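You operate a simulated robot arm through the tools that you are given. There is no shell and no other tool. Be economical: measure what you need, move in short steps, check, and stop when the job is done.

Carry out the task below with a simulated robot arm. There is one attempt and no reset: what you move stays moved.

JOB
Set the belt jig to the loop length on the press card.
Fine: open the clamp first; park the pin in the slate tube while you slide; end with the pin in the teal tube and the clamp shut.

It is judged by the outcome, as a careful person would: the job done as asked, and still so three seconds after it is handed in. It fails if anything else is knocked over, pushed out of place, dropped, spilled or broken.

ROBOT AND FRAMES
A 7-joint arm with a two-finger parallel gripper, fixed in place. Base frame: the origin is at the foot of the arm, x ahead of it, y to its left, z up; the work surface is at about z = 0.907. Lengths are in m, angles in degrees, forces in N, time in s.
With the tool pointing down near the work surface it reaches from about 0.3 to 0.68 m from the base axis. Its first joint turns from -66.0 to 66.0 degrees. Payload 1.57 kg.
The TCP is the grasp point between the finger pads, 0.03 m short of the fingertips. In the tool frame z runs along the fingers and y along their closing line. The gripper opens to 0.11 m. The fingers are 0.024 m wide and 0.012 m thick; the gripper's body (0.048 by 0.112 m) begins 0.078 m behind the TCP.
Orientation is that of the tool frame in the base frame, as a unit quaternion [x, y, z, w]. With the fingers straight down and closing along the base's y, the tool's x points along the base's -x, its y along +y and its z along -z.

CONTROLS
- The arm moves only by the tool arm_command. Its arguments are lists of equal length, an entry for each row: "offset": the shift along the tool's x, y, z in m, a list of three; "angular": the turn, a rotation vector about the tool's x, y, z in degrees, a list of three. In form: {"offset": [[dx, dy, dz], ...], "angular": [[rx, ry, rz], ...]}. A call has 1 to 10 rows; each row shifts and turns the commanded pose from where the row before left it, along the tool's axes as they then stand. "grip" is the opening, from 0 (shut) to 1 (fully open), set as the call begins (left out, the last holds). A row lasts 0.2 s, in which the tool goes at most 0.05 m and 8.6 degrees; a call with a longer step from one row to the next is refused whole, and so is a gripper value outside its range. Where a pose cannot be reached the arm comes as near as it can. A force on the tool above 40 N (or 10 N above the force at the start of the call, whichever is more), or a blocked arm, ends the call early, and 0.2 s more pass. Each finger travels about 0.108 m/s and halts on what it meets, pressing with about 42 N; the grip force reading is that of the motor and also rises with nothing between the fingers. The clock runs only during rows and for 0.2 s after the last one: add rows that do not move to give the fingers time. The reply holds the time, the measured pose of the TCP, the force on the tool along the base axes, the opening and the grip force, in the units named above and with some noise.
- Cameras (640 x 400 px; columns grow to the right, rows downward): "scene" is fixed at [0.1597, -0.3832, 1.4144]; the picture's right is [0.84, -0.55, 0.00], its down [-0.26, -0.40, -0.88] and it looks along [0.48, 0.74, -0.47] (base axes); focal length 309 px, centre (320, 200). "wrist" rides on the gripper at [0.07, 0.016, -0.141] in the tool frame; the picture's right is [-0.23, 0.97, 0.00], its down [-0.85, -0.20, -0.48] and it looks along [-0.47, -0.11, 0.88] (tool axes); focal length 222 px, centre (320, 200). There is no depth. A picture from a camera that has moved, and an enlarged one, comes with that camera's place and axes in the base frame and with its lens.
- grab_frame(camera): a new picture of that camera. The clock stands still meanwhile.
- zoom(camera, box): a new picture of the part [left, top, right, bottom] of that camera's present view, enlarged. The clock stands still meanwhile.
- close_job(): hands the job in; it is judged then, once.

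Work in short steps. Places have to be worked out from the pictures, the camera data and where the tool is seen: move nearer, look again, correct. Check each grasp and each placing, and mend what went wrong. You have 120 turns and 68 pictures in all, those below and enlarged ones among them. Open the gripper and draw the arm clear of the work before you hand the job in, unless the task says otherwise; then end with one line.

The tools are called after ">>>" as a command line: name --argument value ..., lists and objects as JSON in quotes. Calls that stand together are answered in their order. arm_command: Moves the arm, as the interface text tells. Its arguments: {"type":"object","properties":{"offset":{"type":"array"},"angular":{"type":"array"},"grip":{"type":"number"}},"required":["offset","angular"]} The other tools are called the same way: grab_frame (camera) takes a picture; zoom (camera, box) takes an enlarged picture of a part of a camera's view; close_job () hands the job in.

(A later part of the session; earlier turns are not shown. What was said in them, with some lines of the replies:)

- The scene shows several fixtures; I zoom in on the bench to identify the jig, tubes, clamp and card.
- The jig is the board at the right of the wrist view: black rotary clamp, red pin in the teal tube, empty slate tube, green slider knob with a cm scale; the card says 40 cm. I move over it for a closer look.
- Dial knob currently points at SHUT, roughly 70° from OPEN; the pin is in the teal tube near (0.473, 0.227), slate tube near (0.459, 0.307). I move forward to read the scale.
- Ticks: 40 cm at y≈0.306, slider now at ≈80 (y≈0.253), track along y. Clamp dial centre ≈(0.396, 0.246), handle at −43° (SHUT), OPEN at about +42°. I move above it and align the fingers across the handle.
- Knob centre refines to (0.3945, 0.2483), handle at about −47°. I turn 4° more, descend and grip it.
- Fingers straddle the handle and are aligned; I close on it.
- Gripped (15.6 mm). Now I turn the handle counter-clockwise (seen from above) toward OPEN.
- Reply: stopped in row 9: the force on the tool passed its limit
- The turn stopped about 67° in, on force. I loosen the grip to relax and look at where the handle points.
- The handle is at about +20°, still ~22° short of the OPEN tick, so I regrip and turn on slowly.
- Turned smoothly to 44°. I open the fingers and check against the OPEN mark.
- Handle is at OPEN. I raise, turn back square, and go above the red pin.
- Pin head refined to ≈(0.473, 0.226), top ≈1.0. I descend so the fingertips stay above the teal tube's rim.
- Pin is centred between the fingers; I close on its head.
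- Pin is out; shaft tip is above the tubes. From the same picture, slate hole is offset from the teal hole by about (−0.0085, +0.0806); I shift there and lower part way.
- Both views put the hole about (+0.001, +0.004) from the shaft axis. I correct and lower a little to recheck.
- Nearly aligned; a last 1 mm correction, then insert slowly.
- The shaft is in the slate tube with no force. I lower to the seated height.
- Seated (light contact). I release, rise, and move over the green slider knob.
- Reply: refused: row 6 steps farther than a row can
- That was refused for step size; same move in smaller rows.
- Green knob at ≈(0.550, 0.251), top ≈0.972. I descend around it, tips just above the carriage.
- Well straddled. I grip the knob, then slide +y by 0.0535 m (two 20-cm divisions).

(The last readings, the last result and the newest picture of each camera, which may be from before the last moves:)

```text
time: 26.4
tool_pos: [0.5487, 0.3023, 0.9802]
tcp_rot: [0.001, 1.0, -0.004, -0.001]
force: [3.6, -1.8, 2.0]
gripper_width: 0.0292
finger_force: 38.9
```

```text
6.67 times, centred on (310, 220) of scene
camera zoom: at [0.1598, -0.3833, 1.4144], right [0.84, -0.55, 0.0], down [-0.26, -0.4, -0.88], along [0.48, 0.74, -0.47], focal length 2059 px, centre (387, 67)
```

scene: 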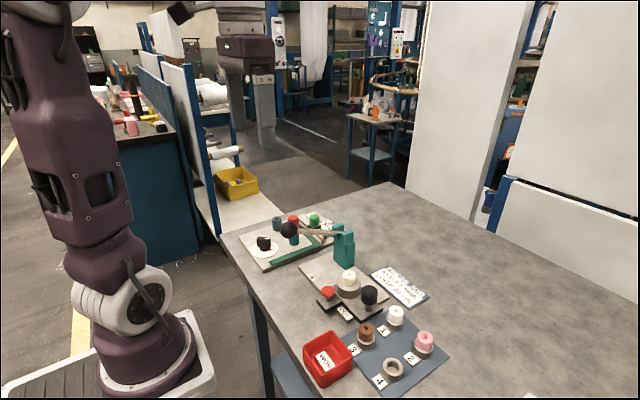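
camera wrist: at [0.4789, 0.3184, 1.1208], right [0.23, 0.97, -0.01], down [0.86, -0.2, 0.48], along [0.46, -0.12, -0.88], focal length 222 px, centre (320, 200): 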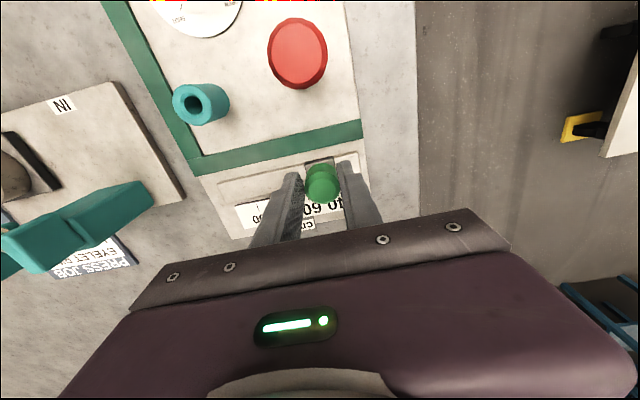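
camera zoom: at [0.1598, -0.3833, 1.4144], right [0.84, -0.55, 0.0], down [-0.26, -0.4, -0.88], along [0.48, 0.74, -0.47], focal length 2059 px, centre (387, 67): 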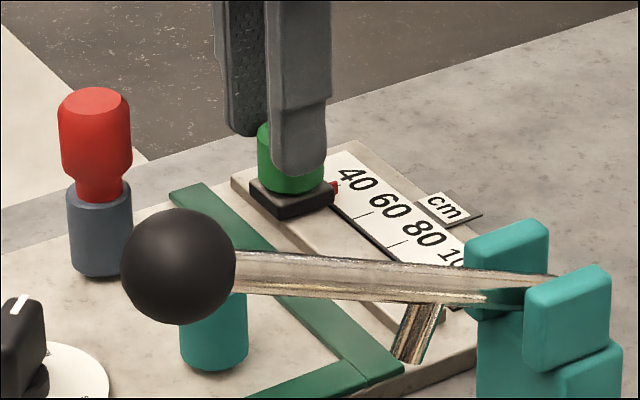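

Slider moved; I zoom onto the pointer and the 40 tick.

>>> zoom --camera "scene" --box '[300, 204, 324, 224]'

```text
16.00 times, centred on (312, 214) of scene
camera zoom: at [0.1598, -0.3833, 1.4144], right [0.84, -0.55, 0.0], down [-0.26, -0.4, -0.88], along [0.48, 0.74, -0.47], focal length 4941 px, centre (448, -24)
```

zoom: 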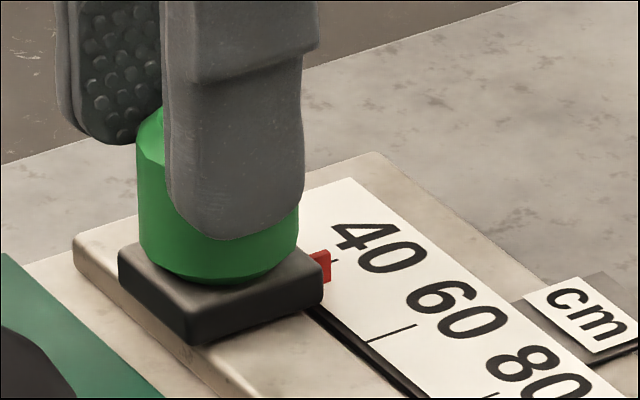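

The pointer appears right at the 40 tick, but I want a view from above. I release, rise and move forward so the wrist camera looks down on it.

>>> arm_command --offset '[[0, 0, 0], [0, 0, 0], [0, 0, 0], [0, 0, -0.04], [0, 0, -0.04], [0, 0, -0.03], [-0.025, 0, 0], [-0.025, 0, 0], [0, 0, 0]]' --angular '[[0, 0, 0], [0, 0, 0], [0, 0, 0], [0, 0, 0], [0, 0, 0], [0, 0, 0], [0, 0, 0], [0, 0, 0], [0, 0, 0]]' --grip 0.5

>>> grab_frame --camera "wrist"

```text
time: 28.4
tool_pos: [0.5741, 0.2918, 1.0882]
tcp_rot: [-0.004, 1.0, -0.008, -0.004]
force: [-0.5, 0.6, -0.2]
gripper_width: 0.0549
finger_force: 0.0
out of reach, approached as far as the arm can: row 7, 8
```

```text
21 pictures are left
camera wrist: at [0.505, 0.3086, 1.23], right [0.22, 0.98, -0.02], down [0.86, -0.19, 0.47], along [0.46, -0.12, -0.88], focal length 222 px, centre (320, 200)
```

wrist: 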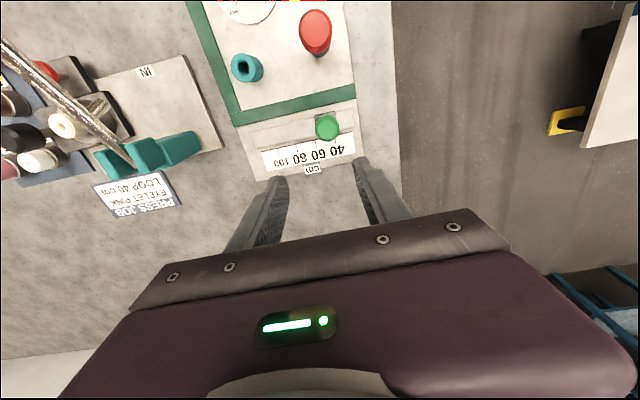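

>>> zoom --camera "wrist" --box '[300, 105, 364, 170]'

>>> zoom --camera "scene" --box '[303, 205, 323, 225]'

```text
6.15 times, centred on (332, 138) of wrist
camera zoom: at [0.505, 0.3086, 1.23], right [0.22, 0.98, -0.02], down [0.86, -0.19, 0.47], along [0.46, -0.12, -0.88], focal length 1367 px, centre (246, 585)
```

zoom: 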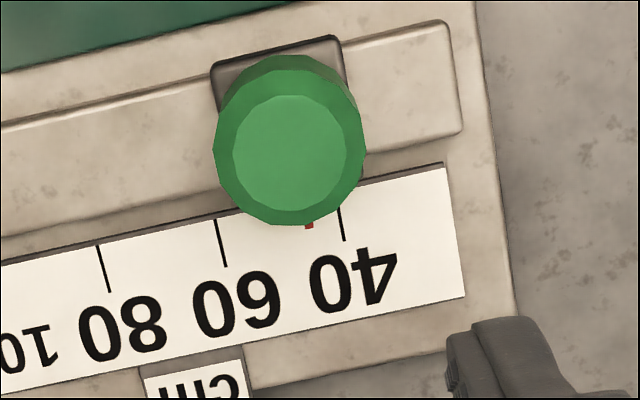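

```text
16.00 times, centred on (313, 215) of scene
camera zoom: at [0.1597, -0.3832, 1.4144], right [0.84, -0.55, 0.0], down [-0.26, -0.4, -0.88], along [0.48, 0.74, -0.47], focal length 4941 px, centre (432, -40)
```

zoom: 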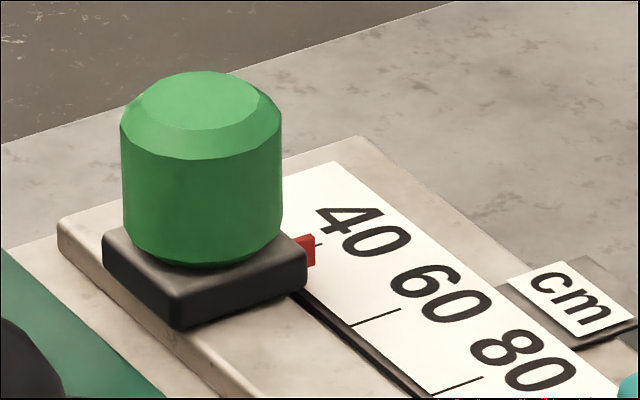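

From above, the pointer reads ≈45 (about 6.8 mm short of the 40 tick; scene view agrees once height parallax is counted). I go back over the knob to regrip.

>>> arm_command --offset '[[0.025, 0, 0], [0.0, 0, 0], [0, 0, 0]]' --angular '[[0, 0, 0], [0, 0, 0], [0, 0, 0]]'

```text
time: 29.2
tool_pos: [0.5497, 0.2908, 1.0884]
tcp_rot: [0.001, 1.0, -0.004, -0.001]
force: [0.0, 0.1, 1.0]
gripper_width: 0.055
finger_force: 0.0
```

>>> arm_command --offset '[[0.001, 0.0115, 0], [0, 0, 0.04], [0, 0, 0.04], [0, 0, 0.0284], [0, 0, 0]]' --angular '[[0, 0, 0], [0, 0, 0], [0, 0, 0], [0, 0, 0], [0, 0, 0]]'

>>> arm_command --offset '[[0, 0, 0], [0, 0, 0], [0, 0, 0]]' --angular '[[0, 0, 0], [0, 0, 0], [0, 0, 0]]' --grip 0.0

```text
time: 30.4
tool_pos: [0.5492, 0.3023, 0.9771]
tcp_rot: [0.0, 1.0, -0.005, -0.002]
force: [-0.2, 1.1, -0.1]
gripper_width: 0.0552
finger_force: 0.0
```

```text
time: 31.2
tool_pos: [0.5487, 0.3021, 0.9784]
tcp_rot: [0.001, 1.0, -0.004, -0.002]
force: [1.0, -0.9, -4.3]
gripper_width: 0.0294
finger_force: 38.7
```

Gripped again near y=0.302; I slide 6.8 mm further.

>>> arm_command --offset '[[0, 0.0034, 0], [0, 0.0034, 0], [0, 0, 0], [0, 0, 0]]' --angular '[[0, 0, 0], [0, 0, 0], [0, 0, 0], [0, 0, 0]]'

>>> arm_command --offset '[[0, 0, 0], [0, 0, 0], [0, 0, 0], [0, 0, -0.04], [0, 0, -0.04], [0, 0, -0.03], [-0.022, -0.012, 0], [0, 0, 0]]' --angular '[[0, 0, 0], [0, 0, 0], [0, 0, 0], [0, 0, 0], [0, 0, 0], [0, 0, 0], [0, 0, 0], [0, 0, 0]]' --grip 0.5

>>> zoom --camera "wrist" --box '[300, 105, 364, 170]'

>>> zoom --camera "scene" --box '[303, 205, 323, 225]'

```text
time: 32.2
tool_pos: [0.5481, 0.3082, 0.9786]
tcp_rot: [0.0, 1.0, -0.004, -0.002]
force: [1.8, -4.7, -14.5]
gripper_width: 0.0291
finger_force: 39.2
```

```text
time: 34.0
tool_pos: [0.5706, 0.2967, 1.0898]
tcp_rot: [-0.001, 1.0, -0.002, -0.001]
force: [0.2, -0.7, 0.3]
gripper_width: 0.055
finger_force: 0.0
```

```text
6.15 times, centred on (332, 138) of wrist
camera zoom: at [0.5008, 0.3139, 1.2316], right [0.23, 0.97, -0.01], down [0.86, -0.2, 0.48], along [0.46, -0.12, -0.88], focal length 1367 px, centre (246, 585)
```

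zoom: 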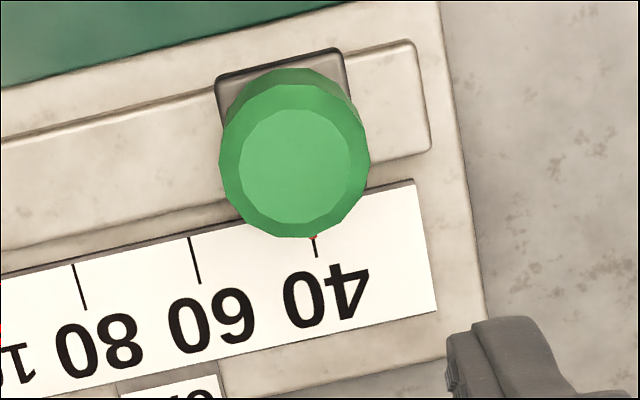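

```text
16.00 times, centred on (313, 215) of scene
camera zoom: at [0.1597, -0.3832, 1.4144], right [0.84, -0.55, 0.0], down [-0.26, -0.4, -0.88], along [0.48, 0.74, -0.47], focal length 4941 px, centre (432, -40)
```

zoom: 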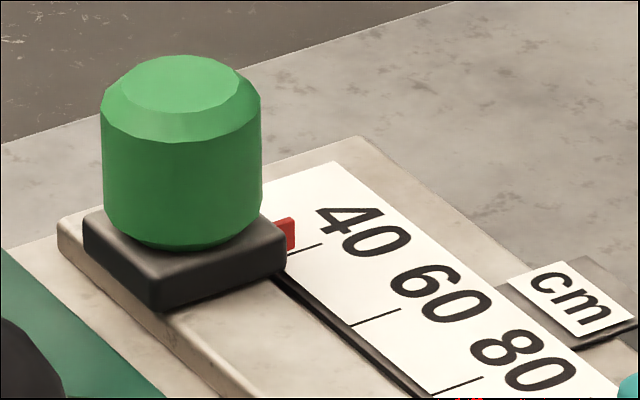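

Pointer now coincides with the 40 tick to within a few tenths; one closer look.

>>> zoom --camera "wrist" --box '[342, 136, 362, 150]'

```text
16.00 times, centred on (352, 143) of wrist
camera zoom: at [0.5008, 0.3139, 1.2316], right [0.23, 0.97, -0.01], down [0.86, -0.2, 0.48], along [0.46, -0.12, -0.88], focal length 3554 px, centre (-192, 1112)
```

zoom: 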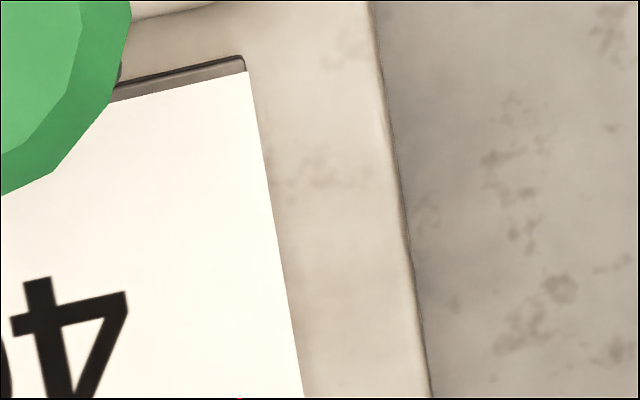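

>>> zoom --camera "wrist" --box '[321, 138, 341, 150]'

```text
16.00 times, centred on (331, 144) of wrist
camera zoom: at [0.5008, 0.3139, 1.2316], right [0.23, 0.97, -0.01], down [0.86, -0.2, 0.48], along [0.46, -0.12, -0.88], focal length 3554 px, centre (144, 1096)
```

zoom: 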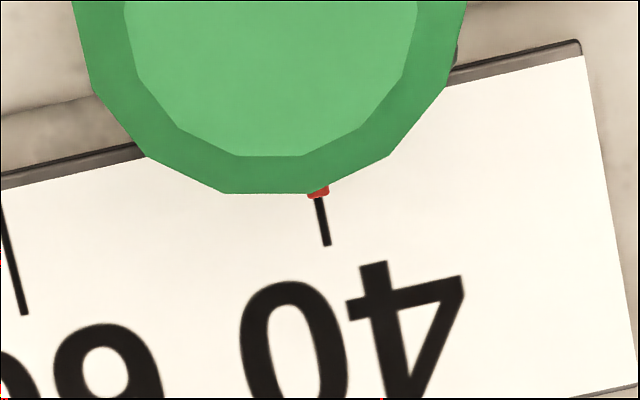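

Pointer is on the 40 tick. Now back to the pin in the slate tube.

>>> arm_command --offset '[[0.036, 0.004, 0], [0.036, 0.004, 0], [0.0341, 0.0035, 0], [0, 0, 0.03], [0, 0, 0.03], [0, 0, 0.0275], [0, 0, 0]]' --angular '[[0, 0, 0], [0, 0, 0], [0, 0, 0], [0, 0, 0], [0, 0, 0], [0, 0, 0], [0, 0, 0]]'

>>> zoom --camera "wrist" --box '[240, 100, 400, 225]'

```text
time: 35.6
tool_pos: [0.4642, 0.3086, 1.0036]
tcp_rot: [0.0, 1.0, -0.003, -0.002]
force: [-0.3, 0.0, -0.6]
gripper_width: 0.0551
finger_force: 0.1
```

```text
3.20 times, centred on (320, 162) of wrist
camera zoom: at [0.3947, 0.326, 1.1447], right [0.23, 0.97, -0.01], down [0.86, -0.2, 0.48], along [0.46, -0.12, -0.88], focal length 711 px, centre (320, 320)
```

zoom: 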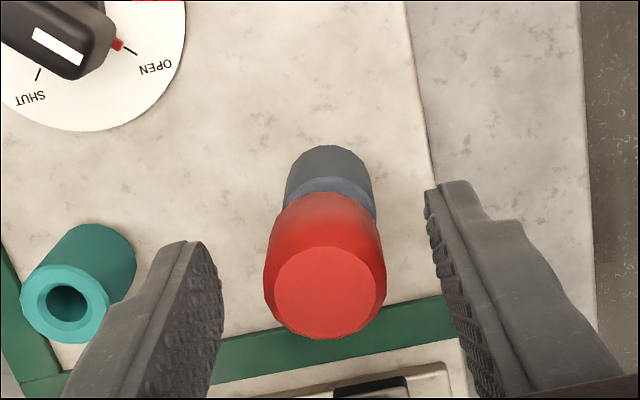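

Pin straddled; I grip it and lift clear.

>>> arm_command --offset '[[0, 0, 0.001], [0, 0, 0], [0, 0, 0]]' --angular '[[0, 0, 0], [0, 0, 0], [0, 0, 0]]' --grip 0.0

>>> arm_command --offset '[[0, 0, -0.02], [0, 0, -0.02], [0, 0, -0.02], [0, 0, -0.016], [0, 0, 0]]' --angular '[[0, 0, 0], [0, 0, 0], [0, 0, 0], [0, 0, 0], [0, 0, 0]]'

```text
time: 36.4
tool_pos: [0.464, 0.3084, 1.0032]
tcp_rot: [0.001, 1.0, -0.003, -0.001]
force: [1.5, 4.7, 10.7]
gripper_width: 0.0284
finger_force: 38.5
```

```text
time: 37.6
tool_pos: [0.4637, 0.3113, 1.0778]
tcp_rot: [0.0, 1.0, -0.004, -0.001]
force: [-0.3, -0.3, -1.5]
gripper_width: 0.0285
finger_force: 38.7
```

I carry it to the teal tube and lower part way to check alignment.

>>> arm_command --offset '[[-0.0045, -0.043, 0], [-0.004, -0.042, 0], [0, 0, 0.02], [0, 0, 0.01], [0, 0, 0]]' --angular '[[0, 0, 0], [0, 0, 0], [0, 0, 0], [0, 0, 0], [0, 0, 0]]'

>>> zoom --camera "wrist" --box '[300, 125, 348, 170]'

>>> zoom --camera "scene" --box '[280, 200, 310, 230]'

```text
time: 38.8
tool_pos: [0.4716, 0.2248, 1.0478]
tcp_rot: [0.001, 1.0, -0.004, -0.002]
force: [0.9, -0.2, -1.2]
gripper_width: 0.0281
finger_force: 38.3
```

```text
8.89 times, centred on (324, 148) of wrist
camera zoom: at [0.4021, 0.2417, 1.189], right [0.23, 0.97, -0.01], down [0.86, -0.2, 0.48], along [0.46, -0.12, -0.88], focal length 1974 px, centre (284, 667)
```

zoom: 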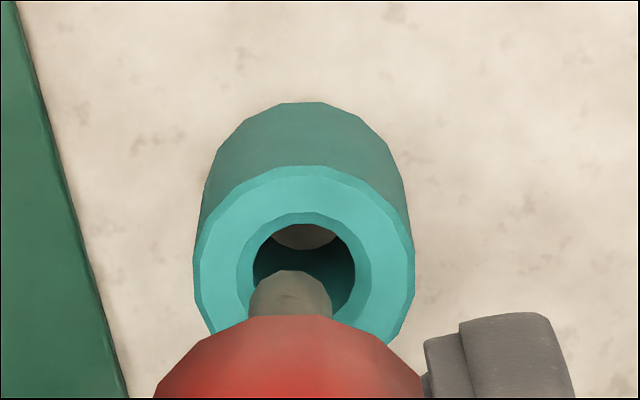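

```text
13.33 times, centred on (295, 215) of scene
camera zoom: at [0.1597, -0.3832, 1.4144], right [0.84, -0.55, 0.0], down [-0.26, -0.4, -0.88], along [0.48, 0.74, -0.47], focal length 4117 px, centre (653, 0)
```

zoom: 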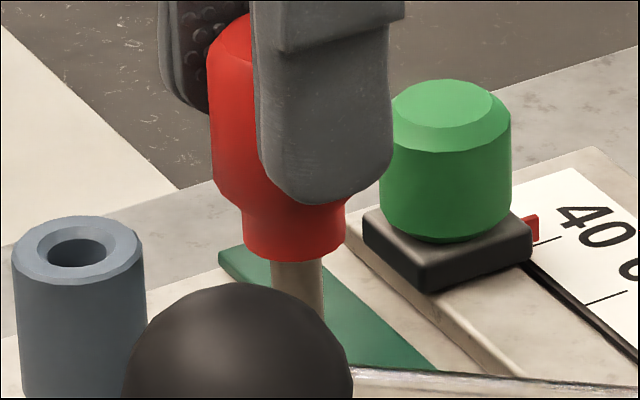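

Hole lies ~1.3 mm to +y of the shaft; x agrees with the successful slate insertion. I correct and insert slowly.

>>> arm_command --offset '[[-0.0002, 0.0013, 0], [0, 0, 0.008], [0, 0, 0.008], [0, 0, 0.008], [0, 0, 0]]' --angular '[[0, 0, 0], [0, 0, 0], [0, 0, 0], [0, 0, 0], [0, 0, 0]]'

>>> zoom --camera "wrist" --box '[300, 125, 348, 170]'

```text
time: 40.0
tool_pos: [0.4723, 0.2269, 1.0235]
tcp_rot: [0.001, 1.0, -0.003, -0.003]
force: [0.0, -0.2, -0.5]
gripper_width: 0.0284
finger_force: 38.1
```

```text
8.89 times, centred on (324, 148) of wrist
camera zoom: at [0.4021, 0.2436, 1.1649], right [0.23, 0.97, -0.01], down [0.86, -0.2, 0.48], along [0.46, -0.12, -0.88], focal length 1974 px, centre (284, 667)
```

zoom: 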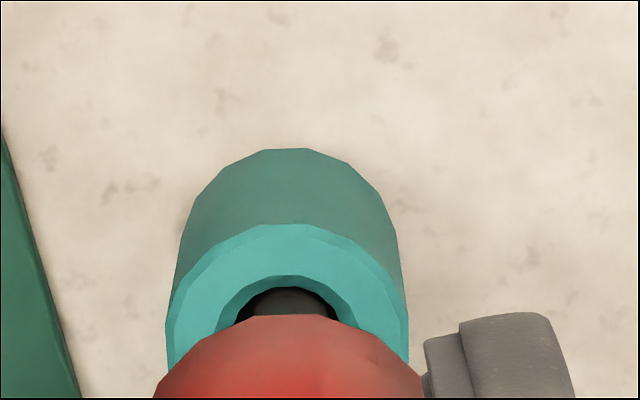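

No force and the shaft is in the bore. I lower to the seated height.

>>> arm_command --offset '[[0, 0, 0.008], [0, 0, 0.008], [0, 0, 0.006], [0, 0, 0]]' --angular '[[0, 0, 0], [0, 0, 0], [0, 0, 0], [0, 0, 0]]'

>>> zoom --camera "scene" --box '[270, 195, 330, 250]'

```text
time: 41.0
tool_pos: [0.4736, 0.225, 1.0021]
tcp_rot: [0.0, 1.0, -0.003, -0.001]
force: [-2.7, -0.7, 19.2]
gripper_width: 0.0285
finger_force: 38.5
```

```text
7.27 times, centred on (300, 222) of scene
camera zoom: at [0.1594, -0.3834, 1.4144], right [0.84, -0.55, 0.0], down [-0.26, -0.4, -0.88], along [0.48, 0.74, -0.47], focal length 2246 px, centre (466, 36)
```

zoom: 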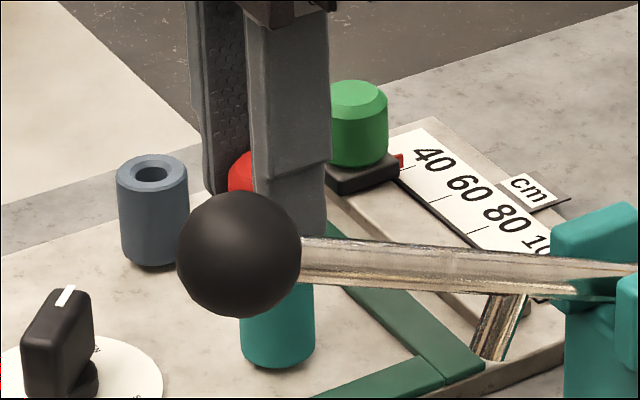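

Seated firmly. I release, rise, go above the clamp handle and align to its +44° heading.

>>> arm_command --offset '[[0, 0, 0], [0, 0, 0], [0, 0, -0.045], [0, 0, -0.04], [0.04, 0.01, 0], [0.0385, 0.0105, 0], [0, 0, 0]]' --angular '[[0, 0, 0], [0, 0, 0], [0, 0, 0], [0, 0, 0], [0, 0, 0], [0, 0, 0], [0, 0, 0]]' --grip 0.5

>>> arm_command --offset '[[0, 0, 0.008], [0, 0, 0.008], [0, 0, 0.008], [0, 0, 0.008], [0, 0, 0.008], [0, 0, 0], [0, 0, 0]]' --angular '[[0, 0, -8.6], [0, 0, -8.6], [0, 0, -8.6], [0, 0, -8.6], [0, 0, -8.6], [0, 0, -1.2], [0, 0, 0]]'

>>> zoom --camera "wrist" --box '[220, 100, 420, 225]'

>>> zoom --camera "scene" --box '[230, 190, 350, 275]'

```text
time: 42.6
tool_pos: [0.3943, 0.2476, 1.0876]
tcp_rot: [0.002, 1.0, -0.004, -0.002]
force: [-0.3, -0.3, 0.5]
gripper_width: 0.0549
finger_force: 0.1
```

```text
time: 44.2
tool_pos: [0.3945, 0.2468, 1.0465]
tcp_rot: [-0.376, 0.927, -0.003, -0.004]
force: [-0.6, 0.5, -0.1]
gripper_width: 0.0554
finger_force: 0.0
```

```text
3.20 times, centred on (320, 162) of wrist
camera zoom: at [0.333, 0.2113, 1.1884], right [-0.52, 0.86, 0.0], down [0.75, 0.46, 0.47], along [0.41, 0.24, -0.88], focal length 711 px, centre (320, 320)
```

zoom: 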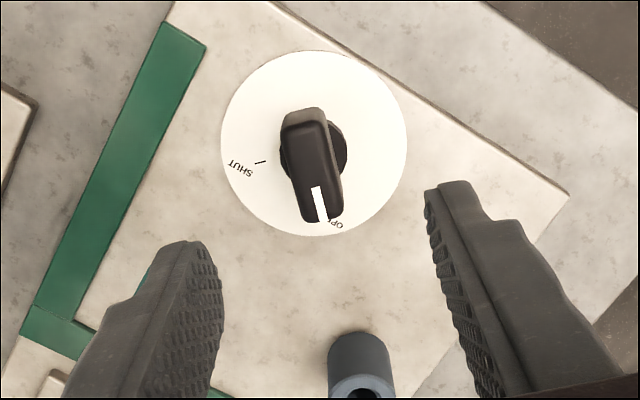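

```text
4.71 times, centred on (290, 232) of scene
camera zoom: at [0.1597, -0.3832, 1.4144], right [0.84, -0.55, 0.0], down [-0.26, -0.4, -0.88], along [0.48, 0.74, -0.47], focal length 1453 px, centre (461, 47)
```

zoom: 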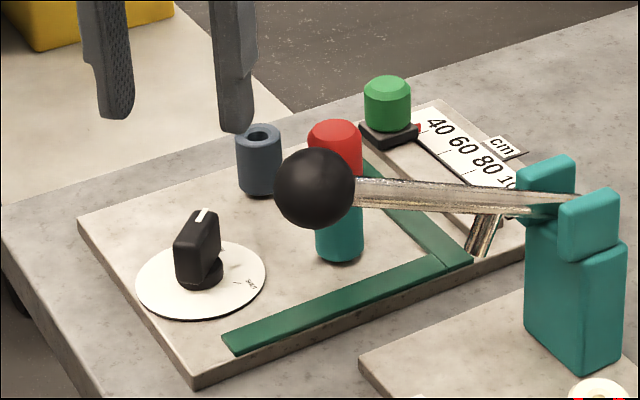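

Handle still at OPEN, pin seated, slider on 40. I shift 2 mm, descend and grip the handle.

>>> arm_command --offset '[[0, -0.002, 0.03], [0, 0, 0.03], [0, 0, 0.026], [0, 0, 0]]' --angular '[[0, 0, 0], [0, 0, 0], [0, 0, 0], [0, 0, 0]]'

>>> arm_command --offset '[[0, 0, 0], [0, 0, 0], [0, 0, 0]]' --angular '[[0, 0, 0], [0, 0, 0], [0, 0, 0]]' --grip 0.0

>>> arm_command --offset '[[0, 0, 0], [0, 0, 0], [0, 0, 0], [0, 0, 0], [0, 0, 0], [0, 0, 0], [0, 0, 0], [0, 0, 0], [0, 0, 0], [0, 0, 0]]' --angular '[[0, 0, 4.5], [0, 0, 4.5], [0, 0, 4.5], [0, 0, 4.5], [0, 0, 4.5], [0, 0, 4.5], [0, 0, 4.5], [0, 0, 4.5], [0, 0, 4.5], [0, 0, 4.5]]'

```text
time: 45.2
tool_pos: [0.3934, 0.2436, 0.9596]
tcp_rot: [-0.377, 0.926, -0.004, -0.003]
force: [-0.3, 0.0, 0.2]
gripper_width: 0.0551
finger_force: 0.0
```

```text
time: 46.0
tool_pos: [0.3954, 0.2434, 0.9598]
tcp_rot: [-0.376, 0.927, -0.003, -0.003]
force: [3.2, -6.5, -5.6]
gripper_width: 0.0158
finger_force: 30.8
```

```text
time: 48.2
tool_pos: [0.3957, 0.245, 0.9626]
tcp_rot: [0.008, 1.0, -0.004, -0.002]
force: [-12.7, 7.4, -11.3]
gripper_width: 0.0155
finger_force: 31.7
```

Halfway, modest force; I continue to SHUT.

>>> arm_command --offset '[[0, 0, 0], [0, 0, 0], [0, 0, 0], [0, 0, 0], [0, 0, 0], [0, 0, 0], [0, 0, 0], [0, 0, 0], [0, 0, 0], [0, 0, 0]]' --angular '[[0, 0, 4.5], [0, 0, 4.5], [0, 0, 4.5], [0, 0, 4.5], [0, 0, 4.5], [0, 0, 4.5], [0, 0, 4.5], [0, 0, 4.5], [0, 0, 4.5], [0, 0, 4.5]]'

```text
time: 50.4
tool_pos: [0.3966, 0.2468, 0.9618]
tcp_rot: [0.39, 0.921, -0.002, 0.001]
force: [3.2, 34.4, 4.0]
gripper_width: 0.0159
finger_force: 31.0
```

Handle turned to −46°; there's side load, so I release and look before rising.

>>> arm_command --offset '[[0, 0, 0], [0, 0, 0], [0, 0, 0], [0, 0, -0.04], [0, 0, -0.04], [0, 0, 0]]' --angular '[[0, 0, 0], [0, 0, 0], [0, 0, 0], [0, 0, 0], [0, 0, 0], [0, 0, 0]]' --grip 0.5

>>> zoom --camera "wrist" --box '[270, 100, 370, 200]'

>>> zoom --camera "scene" --box '[230, 200, 350, 275]'

```text
time: 51.8
tool_pos: [0.3956, 0.2452, 1.0417]
tcp_rot: [0.389, 0.921, -0.004, 0.0]
force: [0.2, -0.4, -0.8]
gripper_width: 0.0549
finger_force: 0.1
```

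```text
4.00 times, centred on (320, 150) of wrist
camera zoom: at [0.3585, 0.3078, 1.1832], right [0.86, 0.52, -0.01], down [0.45, -0.75, 0.48], along [0.24, -0.42, -0.88], focal length 888 px, centre (320, 400)
```

zoom: 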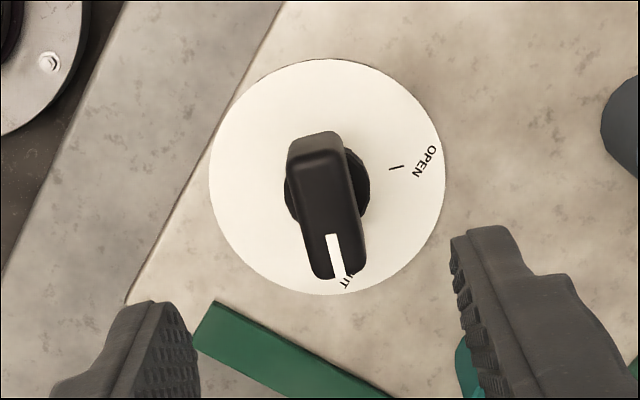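

```text
5.33 times, centred on (290, 238) of scene
camera zoom: at [0.1597, -0.3832, 1.4144], right [0.84, -0.55, 0.0], down [-0.26, -0.4, -0.88], along [0.48, 0.74, -0.47], focal length 1647 px, centre (480, 0)
```

zoom: 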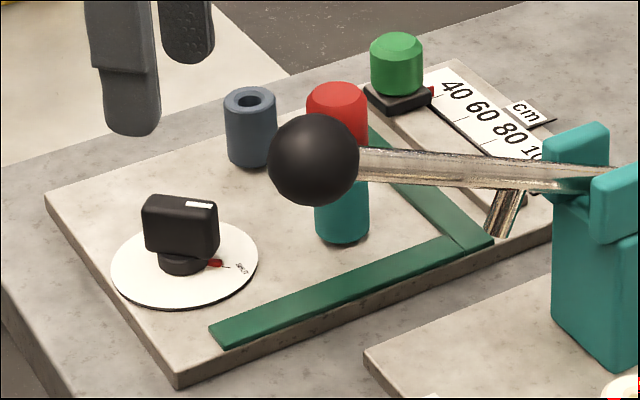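

The handle matches its original SHUT position exactly, the pin is in the teal tube, and the slider is on 40. I draw the arm clear.

>>> arm_command --offset '[[0, 0, -0.04], [0, 0, -0.04], [0, 0, -0.04], [0, 0, -0.04], [0, 0, 0]]' --angular '[[0, 0, 0], [0, 0, 0], [0, 0, 0], [0, 0, 0], [0, 0, 0]]' --grip 1.0

>>> zoom --camera "scene" --box '[300, 204, 324, 224]'

```text
time: 53.0
tool_pos: [0.3966, 0.2488, 1.202]
tcp_rot: [0.39, 0.921, -0.004, -0.001]
force: [0.3, 0.6, -0.1]
gripper_width: 0.11
finger_force: 0.0
```

```text
16.00 times, centred on (312, 214) of scene
camera zoom: at [0.1597, -0.3832, 1.4144], right [0.84, -0.55, 0.0], down [-0.26, -0.4, -0.88], along [0.48, 0.74, -0.47], focal length 4941 px, centre (448, -24)
```

zoom: 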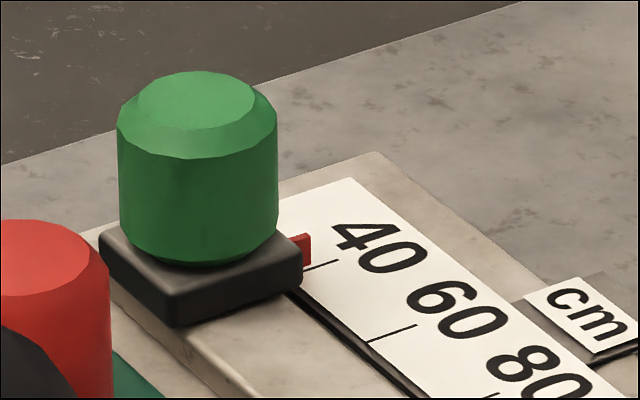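

All states hold and the arm is clear, so I hand the job in.

>>> close_job

```text
The job is handed in.
```

The belt jig is set to 40 cm, with the pin back in the teal tube, the clamp shut and the arm drawn clear.
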